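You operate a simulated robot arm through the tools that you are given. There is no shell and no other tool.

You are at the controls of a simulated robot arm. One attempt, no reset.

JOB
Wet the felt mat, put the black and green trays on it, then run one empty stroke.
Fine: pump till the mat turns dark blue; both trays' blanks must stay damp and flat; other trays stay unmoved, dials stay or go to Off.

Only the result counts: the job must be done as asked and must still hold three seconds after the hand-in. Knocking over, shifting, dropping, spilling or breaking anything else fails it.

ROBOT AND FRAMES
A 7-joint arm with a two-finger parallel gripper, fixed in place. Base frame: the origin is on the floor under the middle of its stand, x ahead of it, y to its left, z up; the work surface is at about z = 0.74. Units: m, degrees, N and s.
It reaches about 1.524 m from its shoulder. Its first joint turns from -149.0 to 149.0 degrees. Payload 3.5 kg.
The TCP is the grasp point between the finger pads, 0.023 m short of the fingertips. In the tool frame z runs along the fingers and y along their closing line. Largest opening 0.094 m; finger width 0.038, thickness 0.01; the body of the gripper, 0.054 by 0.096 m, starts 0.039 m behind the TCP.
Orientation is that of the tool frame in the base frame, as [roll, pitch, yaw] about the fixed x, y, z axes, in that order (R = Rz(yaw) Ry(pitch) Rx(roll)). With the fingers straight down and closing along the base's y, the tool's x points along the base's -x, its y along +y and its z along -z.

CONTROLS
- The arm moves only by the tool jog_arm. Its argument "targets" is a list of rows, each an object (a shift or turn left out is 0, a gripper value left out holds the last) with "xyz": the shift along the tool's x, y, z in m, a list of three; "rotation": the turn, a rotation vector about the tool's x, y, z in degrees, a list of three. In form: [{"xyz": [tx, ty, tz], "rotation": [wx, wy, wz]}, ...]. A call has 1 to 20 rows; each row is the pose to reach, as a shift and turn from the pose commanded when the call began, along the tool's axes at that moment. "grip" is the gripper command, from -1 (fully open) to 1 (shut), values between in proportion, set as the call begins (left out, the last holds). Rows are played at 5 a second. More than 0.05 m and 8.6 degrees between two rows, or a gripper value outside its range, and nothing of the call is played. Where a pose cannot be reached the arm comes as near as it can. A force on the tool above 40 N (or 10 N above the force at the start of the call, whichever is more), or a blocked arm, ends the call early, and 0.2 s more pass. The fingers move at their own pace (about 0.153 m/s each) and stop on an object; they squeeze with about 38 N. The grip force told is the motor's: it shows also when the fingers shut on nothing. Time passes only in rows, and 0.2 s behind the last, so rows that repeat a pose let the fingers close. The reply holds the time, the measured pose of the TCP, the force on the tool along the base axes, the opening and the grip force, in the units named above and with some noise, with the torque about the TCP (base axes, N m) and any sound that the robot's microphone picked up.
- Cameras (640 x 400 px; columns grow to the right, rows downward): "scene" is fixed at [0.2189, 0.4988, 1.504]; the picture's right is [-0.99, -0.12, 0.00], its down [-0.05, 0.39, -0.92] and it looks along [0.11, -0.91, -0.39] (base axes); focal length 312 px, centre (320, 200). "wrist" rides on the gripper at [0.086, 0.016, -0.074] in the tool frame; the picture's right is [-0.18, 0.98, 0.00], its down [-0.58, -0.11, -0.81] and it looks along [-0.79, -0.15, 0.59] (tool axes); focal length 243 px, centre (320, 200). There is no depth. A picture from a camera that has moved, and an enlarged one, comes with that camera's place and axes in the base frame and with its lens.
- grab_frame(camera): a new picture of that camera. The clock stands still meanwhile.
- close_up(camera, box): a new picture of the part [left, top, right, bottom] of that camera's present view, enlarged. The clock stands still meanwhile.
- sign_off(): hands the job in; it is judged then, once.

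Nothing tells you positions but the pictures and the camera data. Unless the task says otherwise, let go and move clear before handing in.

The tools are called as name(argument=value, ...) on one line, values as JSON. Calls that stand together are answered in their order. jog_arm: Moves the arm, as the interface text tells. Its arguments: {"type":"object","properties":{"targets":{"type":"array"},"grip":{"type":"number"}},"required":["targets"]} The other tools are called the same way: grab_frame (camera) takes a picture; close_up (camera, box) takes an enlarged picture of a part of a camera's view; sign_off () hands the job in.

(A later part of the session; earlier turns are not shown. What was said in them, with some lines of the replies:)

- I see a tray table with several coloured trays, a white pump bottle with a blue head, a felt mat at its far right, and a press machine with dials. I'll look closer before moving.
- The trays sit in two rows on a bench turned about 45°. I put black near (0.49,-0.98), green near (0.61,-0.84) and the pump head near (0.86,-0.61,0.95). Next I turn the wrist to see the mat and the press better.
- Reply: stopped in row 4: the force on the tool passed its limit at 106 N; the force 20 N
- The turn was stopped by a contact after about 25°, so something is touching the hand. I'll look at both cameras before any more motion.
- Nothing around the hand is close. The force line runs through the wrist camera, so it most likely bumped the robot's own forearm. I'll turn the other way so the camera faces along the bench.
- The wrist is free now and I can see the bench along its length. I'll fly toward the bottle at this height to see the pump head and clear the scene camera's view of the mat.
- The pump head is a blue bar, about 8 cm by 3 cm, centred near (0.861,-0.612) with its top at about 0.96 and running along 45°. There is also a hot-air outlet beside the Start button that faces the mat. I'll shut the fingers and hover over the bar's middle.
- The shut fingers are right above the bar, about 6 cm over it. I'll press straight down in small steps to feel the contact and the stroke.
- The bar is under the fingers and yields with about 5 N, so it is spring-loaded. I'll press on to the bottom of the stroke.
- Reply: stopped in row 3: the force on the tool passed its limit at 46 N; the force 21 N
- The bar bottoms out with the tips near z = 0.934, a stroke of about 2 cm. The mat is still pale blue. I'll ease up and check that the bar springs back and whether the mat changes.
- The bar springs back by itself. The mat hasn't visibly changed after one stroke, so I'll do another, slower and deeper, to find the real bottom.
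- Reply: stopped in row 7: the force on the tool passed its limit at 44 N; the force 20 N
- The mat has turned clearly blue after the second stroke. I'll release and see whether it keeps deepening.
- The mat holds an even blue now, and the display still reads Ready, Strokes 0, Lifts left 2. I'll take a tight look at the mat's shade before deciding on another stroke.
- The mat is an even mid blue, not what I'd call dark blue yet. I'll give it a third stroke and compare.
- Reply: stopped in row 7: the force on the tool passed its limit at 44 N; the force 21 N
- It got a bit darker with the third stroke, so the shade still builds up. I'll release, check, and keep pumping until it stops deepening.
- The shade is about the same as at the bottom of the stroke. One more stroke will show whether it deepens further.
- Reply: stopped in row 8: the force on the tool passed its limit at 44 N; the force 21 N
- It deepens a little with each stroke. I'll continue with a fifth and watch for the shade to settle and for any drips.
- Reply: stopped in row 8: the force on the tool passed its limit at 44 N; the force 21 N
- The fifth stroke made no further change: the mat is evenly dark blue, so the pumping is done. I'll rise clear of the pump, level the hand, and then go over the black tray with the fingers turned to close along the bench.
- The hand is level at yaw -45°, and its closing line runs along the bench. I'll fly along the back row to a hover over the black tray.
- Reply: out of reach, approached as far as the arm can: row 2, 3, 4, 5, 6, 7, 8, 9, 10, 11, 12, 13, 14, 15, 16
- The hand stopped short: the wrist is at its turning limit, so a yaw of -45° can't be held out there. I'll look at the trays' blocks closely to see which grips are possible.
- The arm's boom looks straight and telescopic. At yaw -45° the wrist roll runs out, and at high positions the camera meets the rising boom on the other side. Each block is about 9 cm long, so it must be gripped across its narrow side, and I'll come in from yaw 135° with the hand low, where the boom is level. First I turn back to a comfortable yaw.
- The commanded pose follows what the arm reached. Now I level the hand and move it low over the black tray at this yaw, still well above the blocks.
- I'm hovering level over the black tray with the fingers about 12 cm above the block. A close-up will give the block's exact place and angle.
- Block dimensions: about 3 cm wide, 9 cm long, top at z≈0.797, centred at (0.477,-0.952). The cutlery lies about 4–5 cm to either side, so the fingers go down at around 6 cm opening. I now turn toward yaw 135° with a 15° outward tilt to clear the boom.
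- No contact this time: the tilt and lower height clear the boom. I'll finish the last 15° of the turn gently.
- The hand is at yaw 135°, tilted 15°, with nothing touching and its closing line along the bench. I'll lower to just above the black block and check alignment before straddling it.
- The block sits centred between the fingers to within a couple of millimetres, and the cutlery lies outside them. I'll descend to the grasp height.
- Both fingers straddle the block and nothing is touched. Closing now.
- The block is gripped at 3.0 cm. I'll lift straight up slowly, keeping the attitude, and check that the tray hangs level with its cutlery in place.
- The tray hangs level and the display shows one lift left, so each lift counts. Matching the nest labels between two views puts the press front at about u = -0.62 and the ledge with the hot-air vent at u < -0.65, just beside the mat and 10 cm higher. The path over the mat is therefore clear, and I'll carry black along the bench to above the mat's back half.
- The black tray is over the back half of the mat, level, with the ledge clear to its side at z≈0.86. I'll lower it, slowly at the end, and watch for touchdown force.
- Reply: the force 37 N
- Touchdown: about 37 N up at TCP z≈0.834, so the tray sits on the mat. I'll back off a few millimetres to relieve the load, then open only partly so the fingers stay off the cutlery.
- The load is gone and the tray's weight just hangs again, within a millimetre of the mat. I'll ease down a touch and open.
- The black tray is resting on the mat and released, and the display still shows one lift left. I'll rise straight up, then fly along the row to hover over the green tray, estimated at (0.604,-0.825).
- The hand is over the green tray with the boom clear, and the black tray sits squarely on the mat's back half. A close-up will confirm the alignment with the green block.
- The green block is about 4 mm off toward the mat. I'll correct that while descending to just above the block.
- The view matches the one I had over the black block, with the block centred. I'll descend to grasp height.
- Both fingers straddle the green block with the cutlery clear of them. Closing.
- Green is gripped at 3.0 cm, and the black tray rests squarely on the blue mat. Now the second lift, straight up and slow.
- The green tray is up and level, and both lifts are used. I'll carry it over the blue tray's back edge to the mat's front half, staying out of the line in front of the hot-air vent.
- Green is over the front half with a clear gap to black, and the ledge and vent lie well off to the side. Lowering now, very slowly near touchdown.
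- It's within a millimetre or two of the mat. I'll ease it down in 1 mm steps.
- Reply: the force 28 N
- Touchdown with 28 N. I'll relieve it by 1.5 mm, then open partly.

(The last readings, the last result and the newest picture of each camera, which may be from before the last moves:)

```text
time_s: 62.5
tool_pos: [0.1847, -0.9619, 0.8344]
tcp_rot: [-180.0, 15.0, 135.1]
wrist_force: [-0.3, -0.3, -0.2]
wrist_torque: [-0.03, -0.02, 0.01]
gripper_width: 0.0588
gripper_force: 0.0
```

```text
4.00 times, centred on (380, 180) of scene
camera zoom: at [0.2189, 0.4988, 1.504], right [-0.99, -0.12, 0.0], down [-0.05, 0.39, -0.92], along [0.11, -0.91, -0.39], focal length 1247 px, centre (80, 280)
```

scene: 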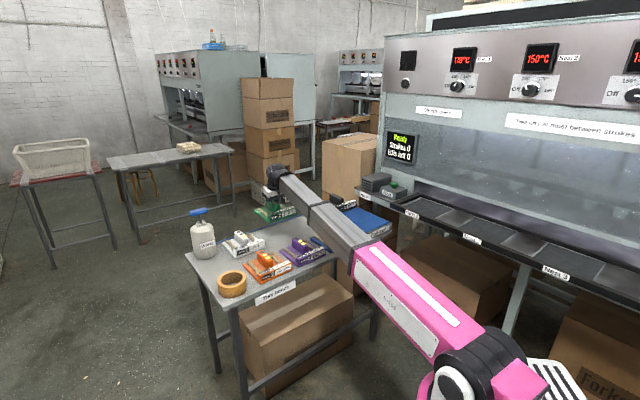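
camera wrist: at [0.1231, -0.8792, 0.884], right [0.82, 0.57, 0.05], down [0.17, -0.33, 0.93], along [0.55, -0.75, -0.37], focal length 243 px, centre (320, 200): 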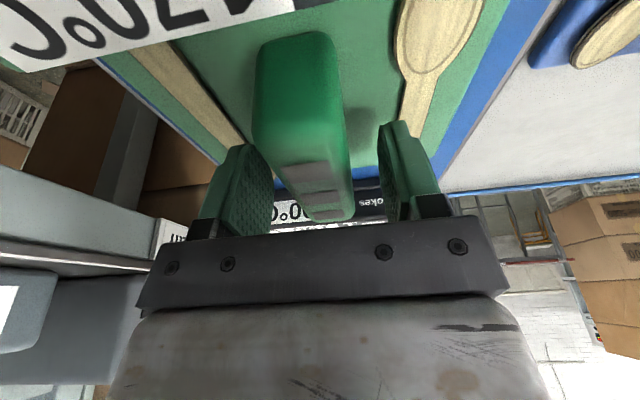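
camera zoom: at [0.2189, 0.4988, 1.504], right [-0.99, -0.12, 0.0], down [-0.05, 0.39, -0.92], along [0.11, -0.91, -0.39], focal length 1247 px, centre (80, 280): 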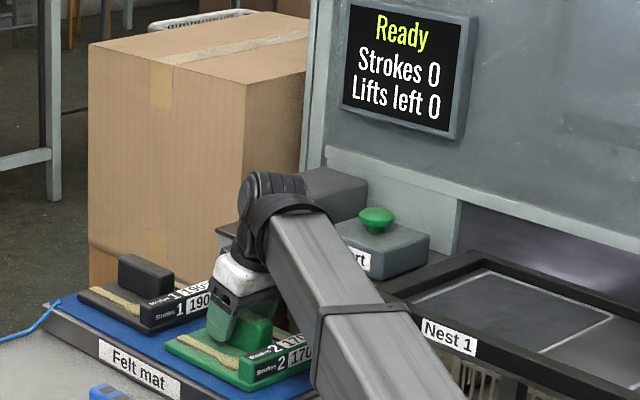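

Both trays are on the mat, released, with blue showing all round. I'll rise straight up off the green block and look at the result and at the Start button.

jog_arm(targets=[{"xyz": [-0.0052, 0, -0.0193]}, {"xyz": [-0.0129, 0, -0.0483]}, {"xyz": [-0.0233, 0, -0.0869]}, {"xyz": [-0.0336, 0, -0.1255]}, {"xyz": [-0.0427, 0, -0.1594]}, {"xyz": [-0.0427, 0, -0.1594]}])

grab_frame(camera="wrist")

close_up(camera="scene", box=[300, 130, 440, 230])

```text
time_s: 63.9
tool_pos: [0.1845, -0.9625, 0.9999]
tcp_rot: [180.0, 15.1, 135.1]
wrist_force: [0.0, 0.5, 0.8]
wrist_torque: [-0.01, -0.02, -0.01]
gripper_width: 0.059
gripper_force: 0.1
```

```text
taken
camera wrist: at [0.1225, -0.8796, 1.0495], right [0.82, 0.57, 0.05], down [0.17, -0.33, 0.93], along [0.55, -0.75, -0.37], focal length 243 px, centre (320, 200)
```

wrist: 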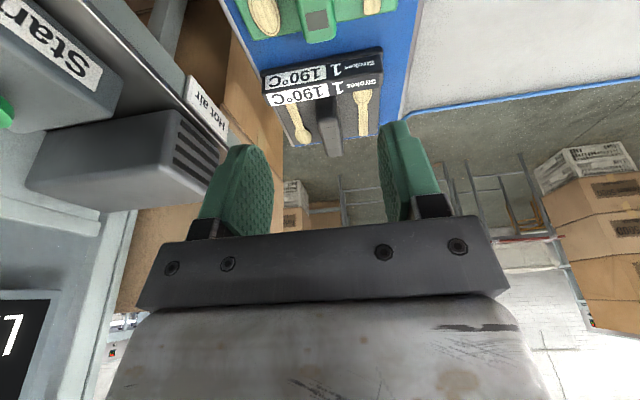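

```text
4.00 times, centred on (370, 180) of scene
camera zoom: at [0.2189, 0.4988, 1.504], right [-0.99, -0.12, 0.0], down [-0.05, 0.39, -0.92], along [0.11, -0.91, -0.39], focal length 1247 px, centre (120, 280)
```

zoom: 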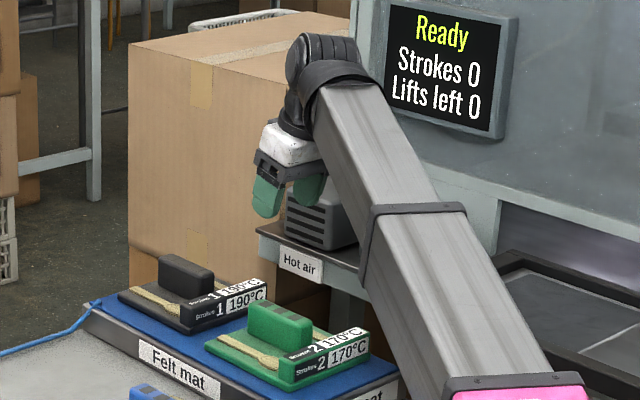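

Both trays sit flat on the blue mat with a clear gap between them. The wrist view now shows the vent, the Start box and the green button at its left edge, so I'll zoom in to place the button accurately.

close_up(camera="wrist", box=[0, 0, 240, 220])

close_up(camera="scene", box=[355, 160, 435, 225])

```text
1.82 times, centred on (120, 110) of wrist
camera zoom: at [0.1225, -0.8796, 1.0495], right [0.82, 0.57, 0.05], down [0.17, -0.33, 0.93], along [0.55, -0.75, -0.37], focal length 441 px, centre (684, 364)
```

zoom: 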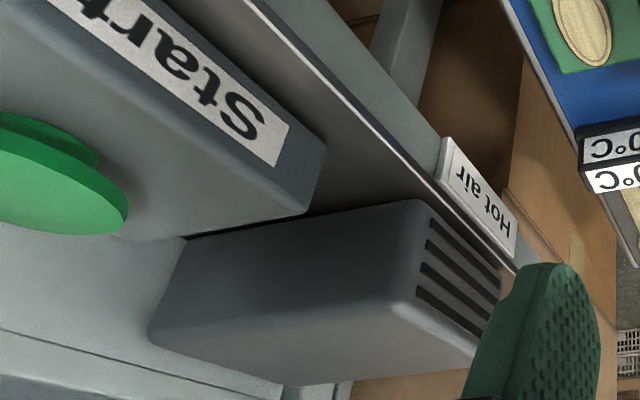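

```text
6.15 times, centred on (395, 192) of scene
camera zoom: at [0.2189, 0.4988, 1.504], right [-0.99, -0.12, 0.0], down [-0.05, 0.39, -0.92], along [0.11, -0.91, -0.39], focal length 1919 px, centre (-142, 246)
```

zoom: 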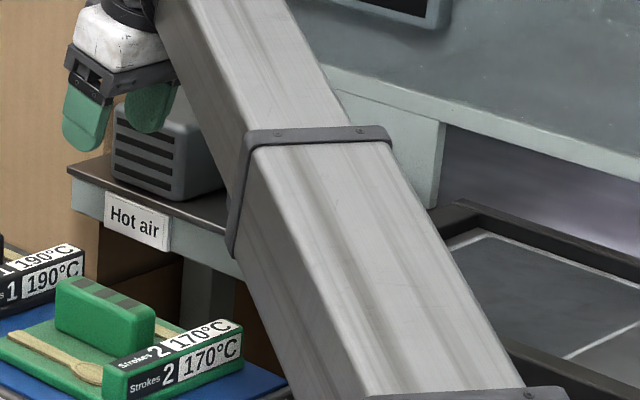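

Combining both views, the button's disc sits near (0.014,-1.096) with its top at about z = 0.94, under the display. To keep the wrist away from the display I'll shut the fingers and turn to yaw 90° with a 30° outward tilt, here over the mat, before approaching.

jog_arm(targets=[{"rotation": [2.47, -2.03, 5.95]}, {"rotation": [4.93, -4.06, 11.91]}, {"rotation": [7.4, -6.09, 17.86]}, {"rotation": [9.87, -8.13, 23.82]}, {"rotation": [12.34, -10.16, 29.77]}, {"rotation": [14.8, -12.19, 35.73]}, {"rotation": [17.27, -14.22, 41.68]}, {"rotation": [17.27, -14.22, 41.68]}], grip=1)

grab_frame(camera="wrist")

grab_frame(camera="scene")

```text
time_s: 65.7
tool_pos: [0.1851, -0.9621, 0.9993]
tcp_rot: [179.9, 30.1, 90.1]
wrist_force: [-0.2, 0.1, 1.1]
wrist_torque: [0.02, 0.01, 0.01]
gripper_width: 0.0
gripper_force: 38.0
```

```text
taken
camera wrist: at [0.2007, -0.8514, 1.0208], right [0.98, -0.16, 0.09], down [-0.11, -0.1, 0.99], along [-0.15, -0.98, -0.12], focal length 243 px, centre (320, 200)
```

wrist: 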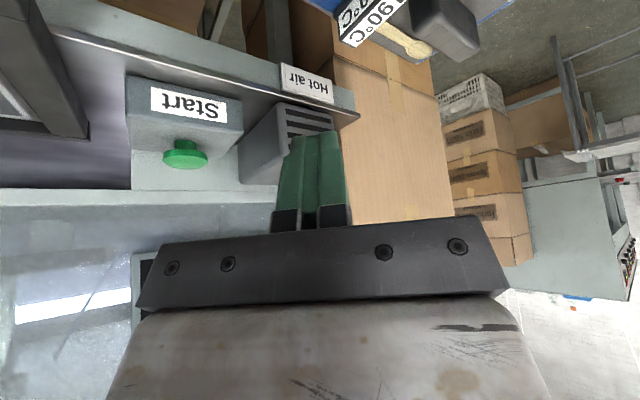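

```text
taken
```

scene: 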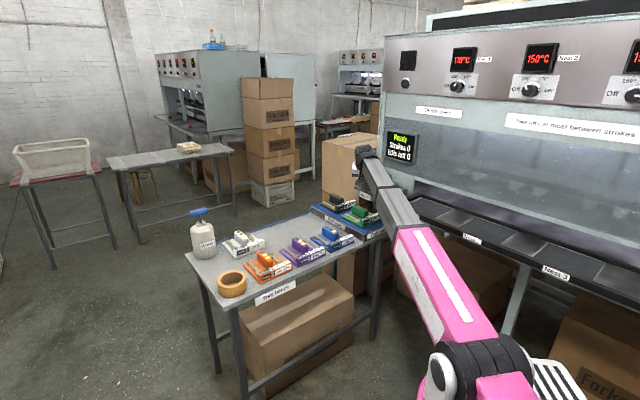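

This view shows the Start box, button, vent and ledge clearly. I'll zoom in to fix the button's position.

close_up(camera="wrist", box=[100, 60, 360, 220])

close_up(camera="scene", box=[355, 120, 435, 200])

close_up(camera="scene", box=[280, 180, 400, 260])

```text
2.46 times, centred on (230, 140) of wrist
camera zoom: at [0.2007, -0.8514, 1.0208], right [0.98, -0.16, 0.09], down [-0.11, -0.1, 0.99], along [-0.15, -0.98, -0.12], focal length 597 px, centre (542, 348)
```

zoom: 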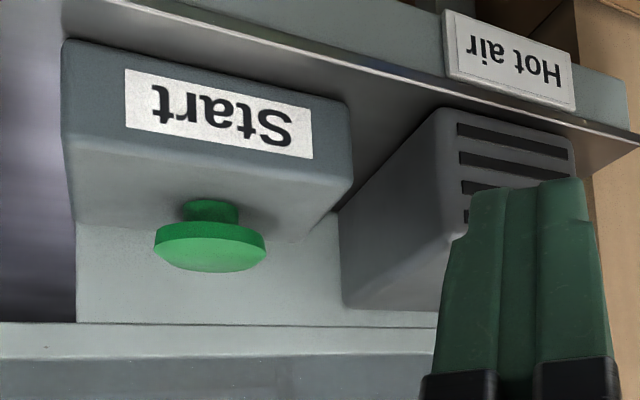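

```text
5.00 times, centred on (395, 160) of scene
camera zoom: at [0.2189, 0.4988, 1.504], right [-0.99, -0.12, 0.0], down [-0.05, 0.39, -0.92], along [0.11, -0.91, -0.39], focal length 1559 px, centre (-55, 400)
```

zoom: 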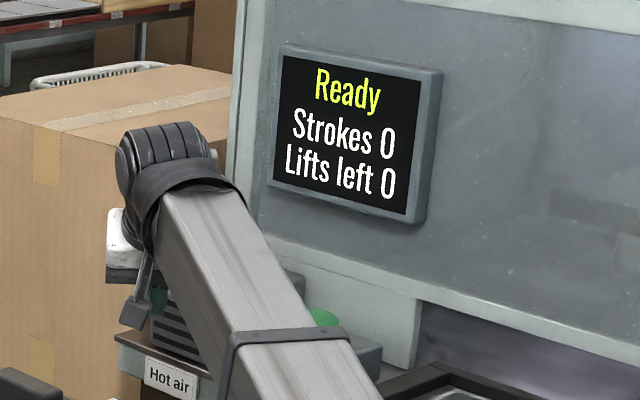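

```text
5.00 times, centred on (340, 220) of scene
camera zoom: at [0.2189, 0.4988, 1.504], right [-0.99, -0.12, 0.0], down [-0.05, 0.39, -0.92], along [0.11, -0.91, -0.39], focal length 1559 px, centre (220, 100)
```

zoom: 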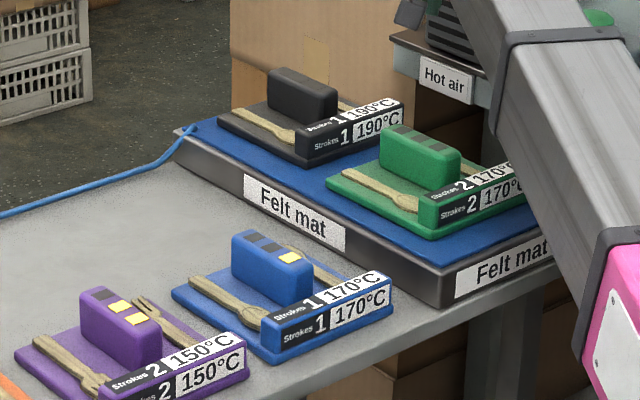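

The trays look well placed on the mat. Both views agree on the button top: (0.015,-1.092), z≈0.935. I'll move the shut fingers to hover about 4 cm above it.

jog_arm(targets=[{"xyz": [-0.0199, -0.0283, 0.0105]}, {"xyz": [-0.0398, -0.0567, 0.0211]}, {"xyz": [-0.0597, -0.085, 0.0316]}, {"xyz": [-0.0796, -0.1133, 0.0421]}, {"xyz": [-0.0995, -0.1417, 0.0527]}, {"xyz": [-0.1194, -0.17, 0.0632]}, {"xyz": [-0.1194, -0.17, 0.0632]}])

grab_frame(camera="wrist")

close_up(camera="scene", box=[340, 110, 480, 220])

```text
time_s: 67.3
tool_pos: [0.0162, -1.0989, 1.0054]
tcp_rot: [-180.0, 30.0, 90.2]
wrist_force: [0.1, -0.2, -0.3]
wrist_torque: [0.0, -0.02, 0.01]
gripper_width: 0.0
gripper_force: 38.2
```

```text
taken
camera wrist: at [0.0314, -0.988, 1.0264], right [0.98, -0.16, 0.09], down [-0.11, -0.1, 0.99], along [-0.15, -0.98, -0.12], focal length 243 px, centre (320, 200)
```

wrist: 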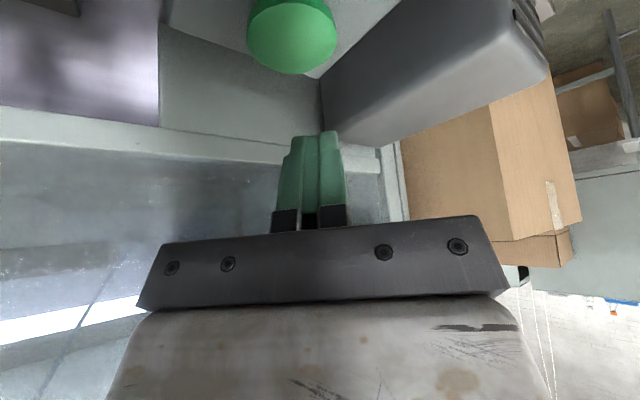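

```text
3.64 times, centred on (410, 165) of scene
camera zoom: at [0.2189, 0.4988, 1.504], right [-0.99, -0.12, 0.0], down [-0.05, 0.39, -0.92], along [0.11, -0.91, -0.39], focal length 1134 px, centre (-7, 327)
```

zoom: 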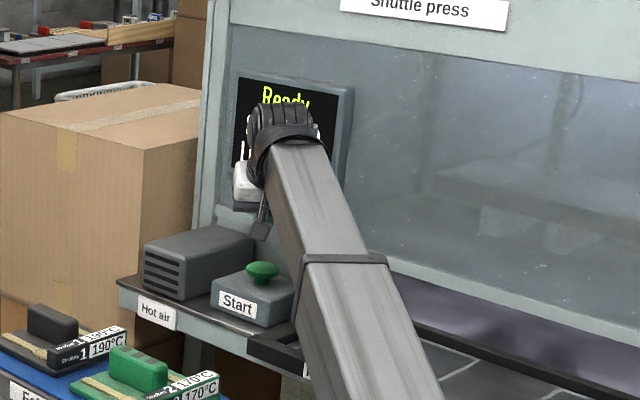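

I'm hovering over the button, about 6 mm too far in +x, so I correct that and press down in small steps. The nests are empty, the dials are untouched, and both trays are on the mat.

jog_arm(targets=[{"xyz": [0.0107, -0.006, 0.0146]}, {"xyz": [0.0197, -0.006, 0.0302]}, {"xyz": [0.0227, -0.006, 0.0354]}, {"xyz": [0.0247, -0.006, 0.0388]}, {"xyz": [0.0267, -0.006, 0.0423]}])

close_up(camera="scene", box=[340, 110, 480, 220])

grab_frame(camera="wrist")

```text
time_s: 68.5
tool_pos: [0.0092, -1.0952, 0.9545]
tcp_rot: [-179.9, 30.1, 90.1]
wrist_force: [-0.5, -0.5, 8.7]
wrist_torque: [-0.01, 0.03, 0.01]
gripper_width: 0.0001
gripper_force: 37.9
heard: click
```

```text
3.64 times, centred on (410, 165) of scene
camera zoom: at [0.2189, 0.4988, 1.504], right [-0.99, -0.12, 0.0], down [-0.05, 0.39, -0.92], along [0.11, -0.91, -0.39], focal length 1134 px, centre (-7, 327)
```

zoom: 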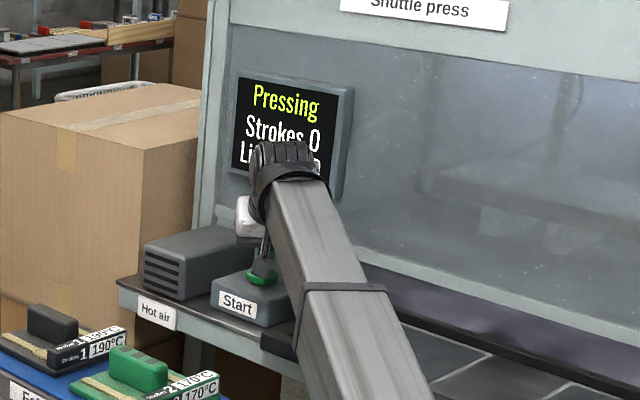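

```text
taken
camera wrist: at [0.0246, -0.9847, 0.976], right [0.98, -0.16, 0.09], down [-0.11, -0.1, 0.99], along [-0.15, -0.98, -0.11], focal length 243 px, centre (320, 200)
```

wrist: 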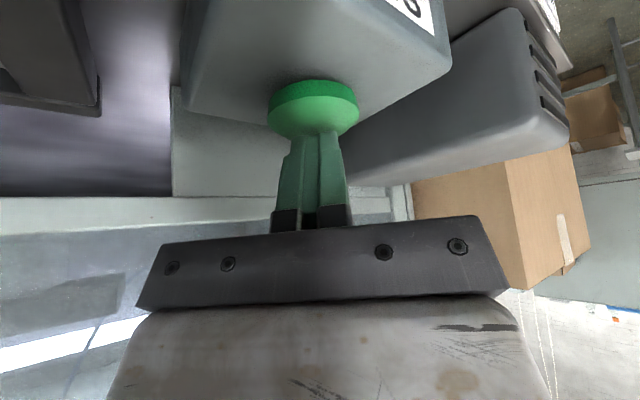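

The button clicked and the display reads "Pressing". I'll lift straight off now so it can't be pressed twice.

jog_arm(targets=[{"xyz": [-0.01, 0, -0.0173]}, {"xyz": [-0.025, 0, -0.0433]}, {"xyz": [-0.035, 0, -0.0606]}, {"xyz": [-0.035, 0, -0.0606]}])

grab_frame(camera="scene")

close_up(camera="scene", box=[300, 110, 480, 240])

```text
time_s: 69.5
tool_pos: [0.0106, -1.0932, 1.0254]
tcp_rot: [179.9, 30.0, 90.2]
wrist_force: [0.6, -0.4, 0.6]
wrist_torque: [-0.03, -0.01, 0.01]
gripper_width: 0.0
gripper_force: 38.0
```

```text
taken
```

scene: 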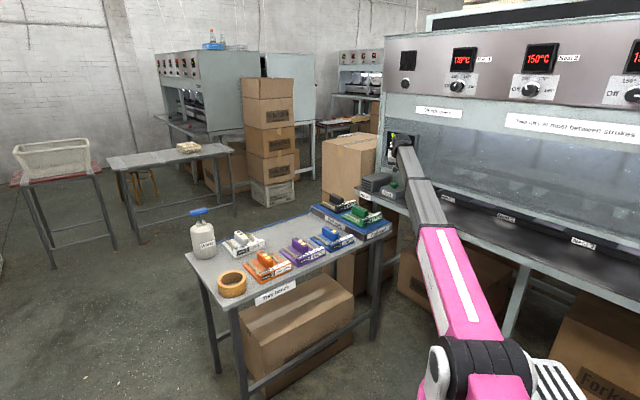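

```text
3.08 times, centred on (390, 175) of scene
camera zoom: at [0.2189, 0.4988, 1.504], right [-0.99, -0.12, 0.0], down [-0.05, 0.39, -0.92], along [0.11, -0.91, -0.39], focal length 960 px, centre (105, 277)
```

zoom: 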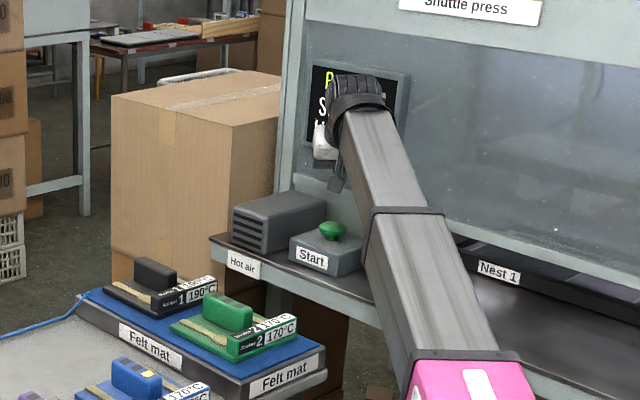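

The shuttle has gone in and the stroke is running. I'll draw the hand back and up, away from the press, and wait for the stroke to finish.

jog_arm(targets=[{"xyz": [-0.01, 0, -0.0173]}, {"xyz": [0.02, 0.02, -0.045]}, {"xyz": [0.05, 0.045, -0.075]}, {"xyz": [0.08, 0.07, -0.105]}, {"xyz": [0.11, 0.095, -0.135]}, {"xyz": [0.145, 0.12, -0.16]}, {"xyz": [0.1747, 0.14, -0.1875]}, {"xyz": [0.1747, 0.14, -0.1875]}, {"xyz": [0.1747, 0.14, -0.1875]}, {"xyz": [0.1747, 0.14, -0.1875]}])

grab_frame(camera="scene")

close_up(camera="scene", box=[300, 110, 480, 240])

```text
time_s: 71.7
tool_pos: [0.1484, -0.8493, 1.0988]
tcp_rot: [-180.0, 30.0, 90.2]
wrist_force: [0.2, 0.2, 0.5]
wrist_torque: [0.02, 0.01, 0.02]
gripper_width: 0.0
gripper_force: 38.2
```

```text
taken
```

scene: 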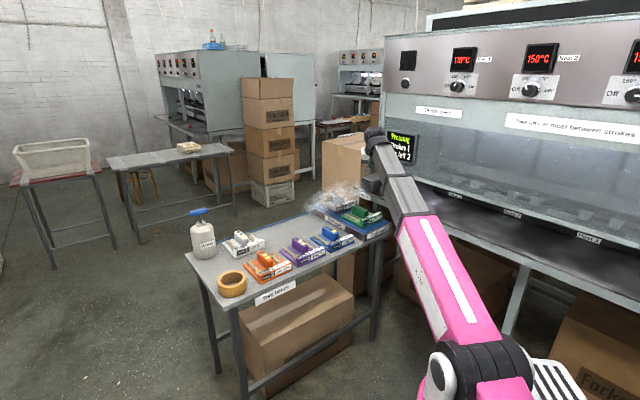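

```text
3.08 times, centred on (390, 175) of scene
camera zoom: at [0.2189, 0.4988, 1.504], right [-0.99, -0.12, 0.0], down [-0.05, 0.39, -0.92], along [0.11, -0.91, -0.39], focal length 960 px, centre (105, 277)
```

zoom: 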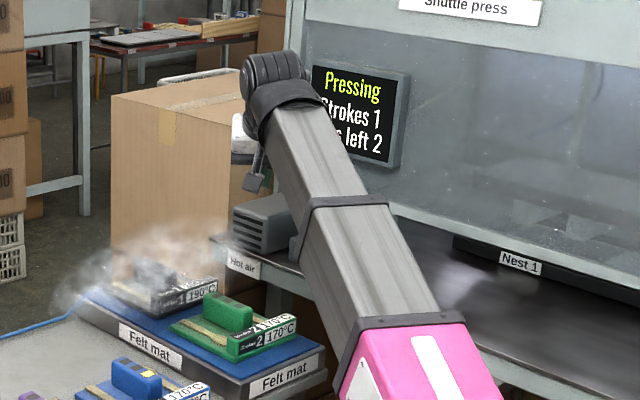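

Stroke 1 is counted and hot air is blowing across the mat, as expected. I'll hold still until the press reads Ready and then check the mat and blanks.

jog_arm(targets=[{"xyz": [0, 0, 0]}, {"xyz": [0, 0, 0]}, {"xyz": [0, 0, 0]}, {"xyz": [0, 0, 0]}, {"xyz": [0, 0, 0]}, {"xyz": [0, 0, 0]}, {"xyz": [0, 0, 0]}, {"xyz": [0, 0, 0]}, {"xyz": [0, 0, 0]}, {"xyz": [0, 0, 0]}])

close_up(camera="scene", box=[300, 110, 480, 240])

close_up(camera="scene", box=[300, 180, 400, 245])

```text
time_s: 73.9
tool_pos: [0.1479, -0.8498, 1.0998]
tcp_rot: [-180.0, 29.9, 90.1]
wrist_force: [-0.4, 0.3, -0.4]
wrist_torque: [0.03, -0.03, -0.03]
gripper_width: 0.0
gripper_force: 37.9
```

```text
3.08 times, centred on (390, 175) of scene
camera zoom: at [0.2189, 0.4988, 1.504], right [-0.99, -0.12, 0.0], down [-0.05, 0.39, -0.92], along [0.11, -0.91, -0.39], focal length 960 px, centre (105, 277)
```

zoom: 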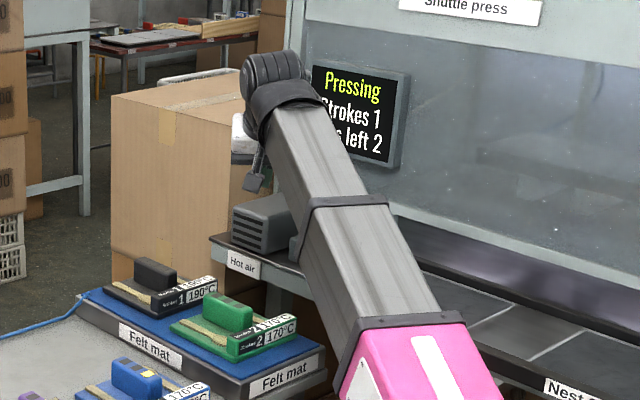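

```text
6.15 times, centred on (350, 212) of scene
camera zoom: at [0.2189, 0.4988, 1.504], right [-0.99, -0.12, 0.0], down [-0.05, 0.39, -0.92], along [0.11, -0.91, -0.39], focal length 1919 px, centre (135, 123)
```

zoom: 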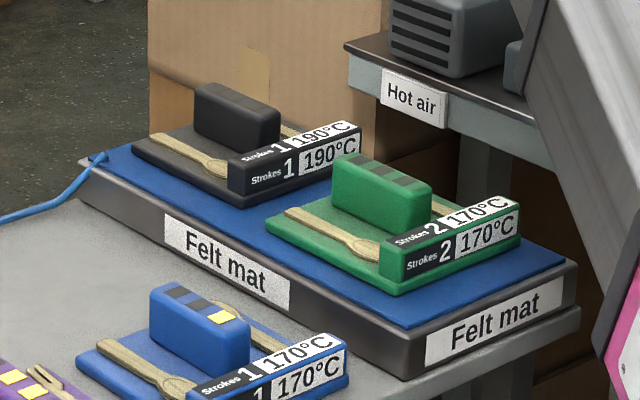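

The hot air has stopped, the mat is still dark blue, and the blanks look flat. The shuttle is coming back, so I'll wait a bit more for Ready.

jog_arm(targets=[{"xyz": [0, 0, 0]}, {"xyz": [0, 0, 0]}, {"xyz": [0, 0, 0]}, {"xyz": [0, 0, 0]}, {"xyz": [0, 0, 0]}, {"xyz": [0, 0, 0]}, {"xyz": [0, 0, 0]}, {"xyz": [0, 0, 0]}, {"xyz": [0, 0, 0]}, {"xyz": [0, 0, 0]}], grip=-1)

grab_frame(camera="scene")

close_up(camera="scene", box=[370, 30, 640, 190])

close_up(camera="scene", box=[180, 180, 400, 310])

grab_frame(camera="wrist")

```text
time_s: 76.1
tool_pos: [0.1483, -0.8484, 1.0989]
tcp_rot: [179.9, 30.1, 90.2]
wrist_force: [-0.8, -0.9, -0.7]
wrist_torque: [0.02, -0.01, 0.06]
gripper_width: 0.094
gripper_force: 0.1
```

```text
taken
```

scene: 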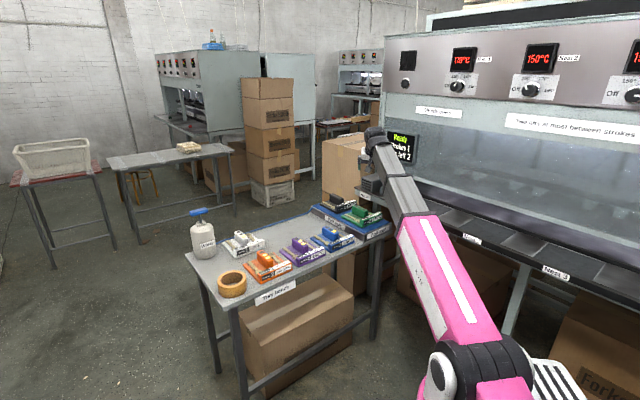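

```text
2.37 times, centred on (505, 110) of scene
camera zoom: at [0.2189, 0.4988, 1.504], right [-0.99, -0.12, 0.0], down [-0.05, 0.39, -0.92], along [0.11, -0.91, -0.39], focal length 739 px, centre (-118, 413)
```

zoom: 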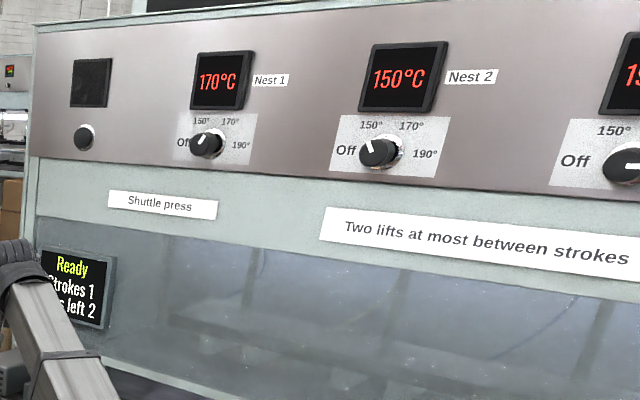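

```text
2.91 times, centred on (290, 245) of scene
camera zoom: at [0.2189, 0.4988, 1.504], right [-0.99, -0.12, 0.0], down [-0.05, 0.39, -0.92], along [0.11, -0.91, -0.39], focal length 907 px, centre (407, 69)
```

zoom: 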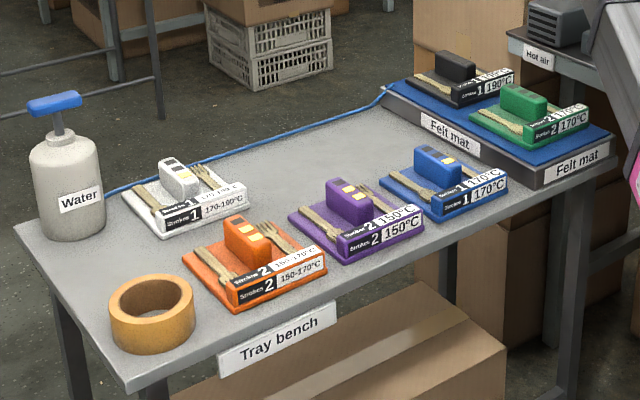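

```text
taken
camera wrist: at [0.164, -0.7386, 1.1205], right [0.98, -0.16, 0.09], down [-0.11, -0.1, 0.99], along [-0.15, -0.98, -0.12], focal length 243 px, centre (320, 200)
```

wrist: 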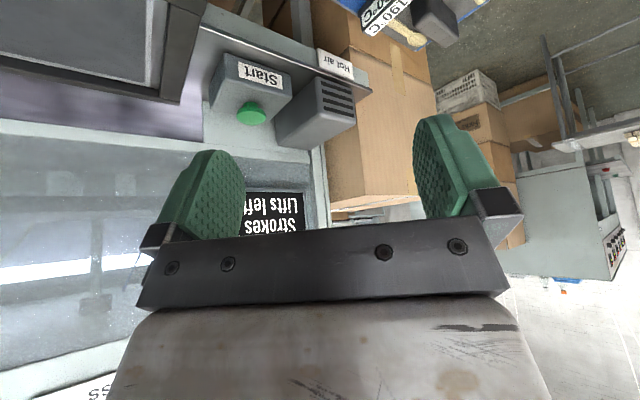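

The press reads Ready with Strokes 1, the dials are unchanged, and the bench looks as before apart from the two moved trays. A last close look at the blanks and mat before handing in.

close_up(camera="scene", box=[315, 190, 385, 235])

close_up(camera="scene", box=[280, 215, 360, 265])

close_up(camera="scene", box=[560, 20, 640, 110])

```text
8.89 times, centred on (350, 212) of scene
camera zoom: at [0.2189, 0.4988, 1.504], right [-0.99, -0.12, 0.0], down [-0.05, 0.39, -0.92], along [0.11, -0.91, -0.39], focal length 2772 px, centre (53, 89)
```

zoom: 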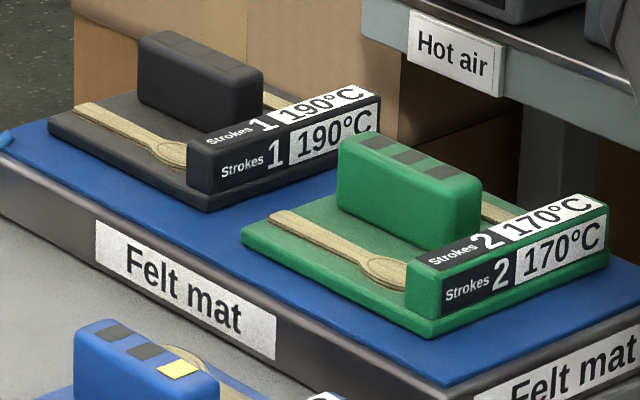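

```text
8.00 times, centred on (320, 240) of scene
camera zoom: at [0.2189, 0.4988, 1.504], right [-0.99, -0.12, 0.0], down [-0.05, 0.39, -0.92], along [0.11, -0.91, -0.39], focal length 2495 px, centre (320, -120)
```

zoom: 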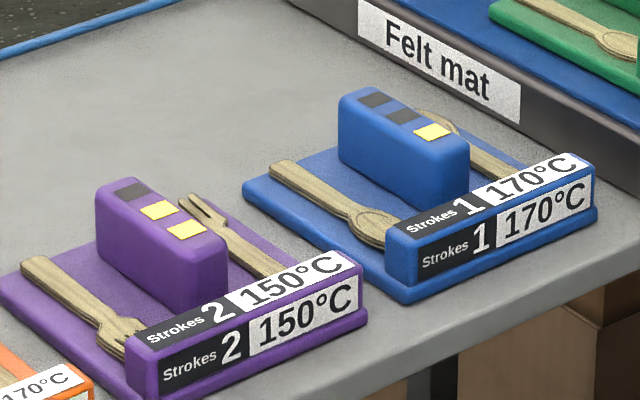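

```text
4.44 times, centred on (600, 65) of scene
camera zoom: at [0.2189, 0.4988, 1.504], right [-0.99, -0.12, 0.0], down [-0.05, 0.39, -0.92], along [0.11, -0.91, -0.39], focal length 1386 px, centre (-924, 800)
```

zoom: 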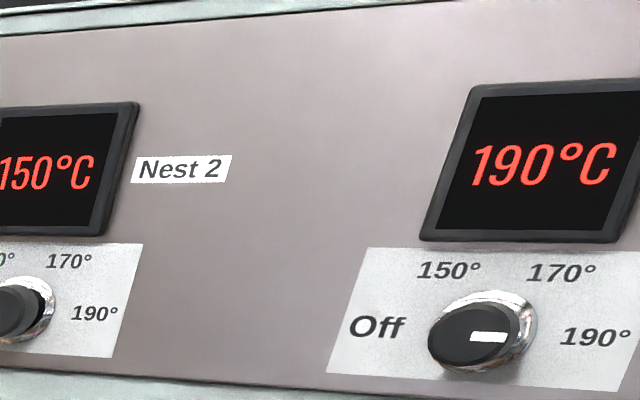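

Everything looks in order. I want one direct comparison of the blanks' shade between the mat trays and the bench trays to be sure they are still damp.

close_up(camera="scene", box=[318, 196, 342, 211])

close_up(camera="scene", box=[338, 208, 368, 228])

close_up(camera="scene", box=[308, 230, 338, 250])

close_up(camera="scene", box=[220, 230, 260, 258])

```text
16.00 times, centred on (330, 204) of scene
camera zoom: at [0.2189, 0.4988, 1.504], right [-0.99, -0.12, 0.0], down [-0.05, 0.39, -0.92], along [0.11, -0.91, -0.39], focal length 4990 px, centre (160, 144)
```

zoom: 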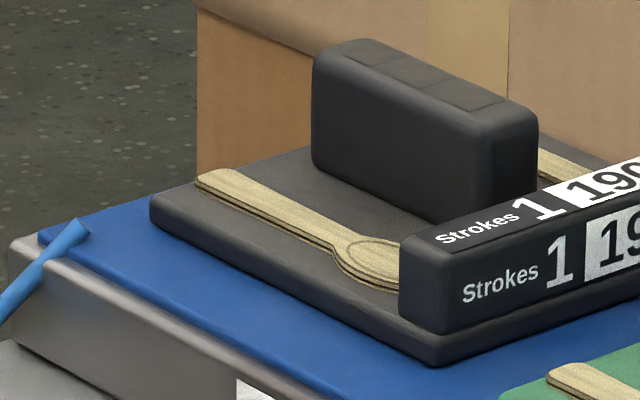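

```text
16.00 times, centred on (353, 218) of scene
camera zoom: at [0.2189, 0.4988, 1.504], right [-0.99, -0.12, 0.0], down [-0.05, 0.39, -0.92], along [0.11, -0.91, -0.39], focal length 4990 px, centre (-208, -88)
```

zoom: 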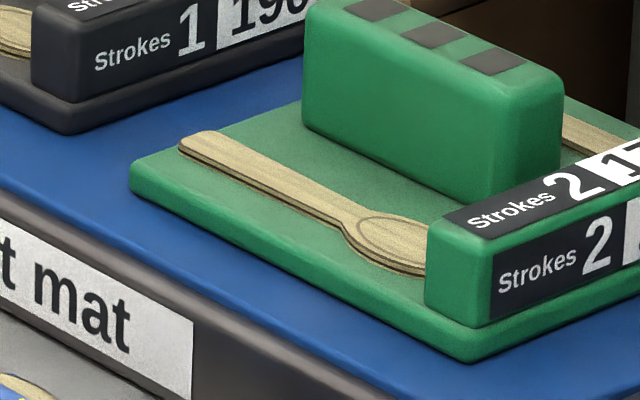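

```text
16.00 times, centred on (323, 240) of scene
camera zoom: at [0.2189, 0.4988, 1.504], right [-0.99, -0.12, 0.0], down [-0.05, 0.39, -0.92], along [0.11, -0.91, -0.39], focal length 4990 px, centre (272, -440)
```

zoom: 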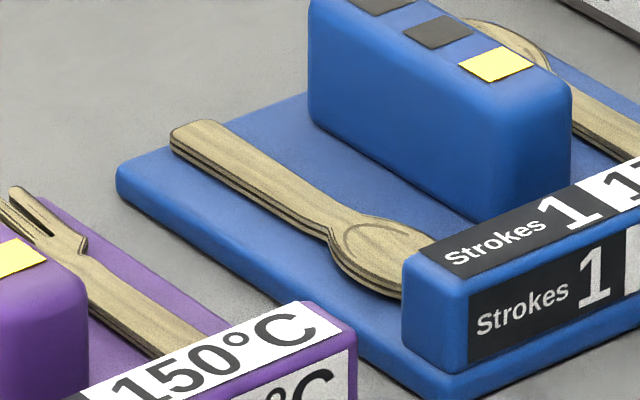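

```text
14.29 times, centred on (240, 244) of scene
camera zoom: at [0.2189, 0.4988, 1.504], right [-0.99, -0.12, 0.0], down [-0.05, 0.39, -0.92], along [0.11, -0.91, -0.39], focal length 4455 px, centre (1463, -429)
```

zoom: 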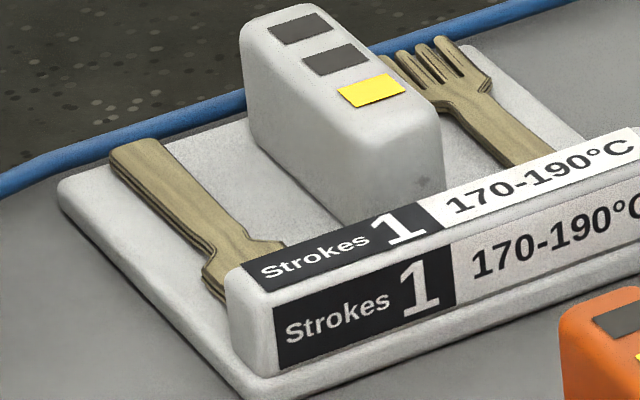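

The mat is dark blue, and the black and green trays lie on it with straight, flat blanks and unmarked indicators. The other trays and the dials are as they were, the press is Ready after one empty stroke, and the arm is clear with nothing in hand, so I'm handing in.

sign_off()

```text
The job is handed in.
```

The job is handed in and looks complete from the camera views; I haven't seen the verdict.

- **Felt mat:** I pumped five strokes. The fifth made no further change, and the mat was still dark blue after the press stroke.
- **Trays:** The black tray is on the back half of the mat and the green tray on the front half, with a clear gap between them. Their blanks look flat. I judged dampness only from the wet mat and their colour.
- **Press:** I pressed Start once with all nests empty. The display ended on Ready and Strokes 1. Hot air blew across the mat during the stroke.
- **Everything else:** The other trays look unmoved and the dials I could see are unchanged. The gripper is empty and clear of the bench and press.

Early on, while turning the wrist, the hand hit something and stopped at 106 N. I judged it to be the wrist camera touching the robot's own arm, and I saw nothing in the scene moved by it.
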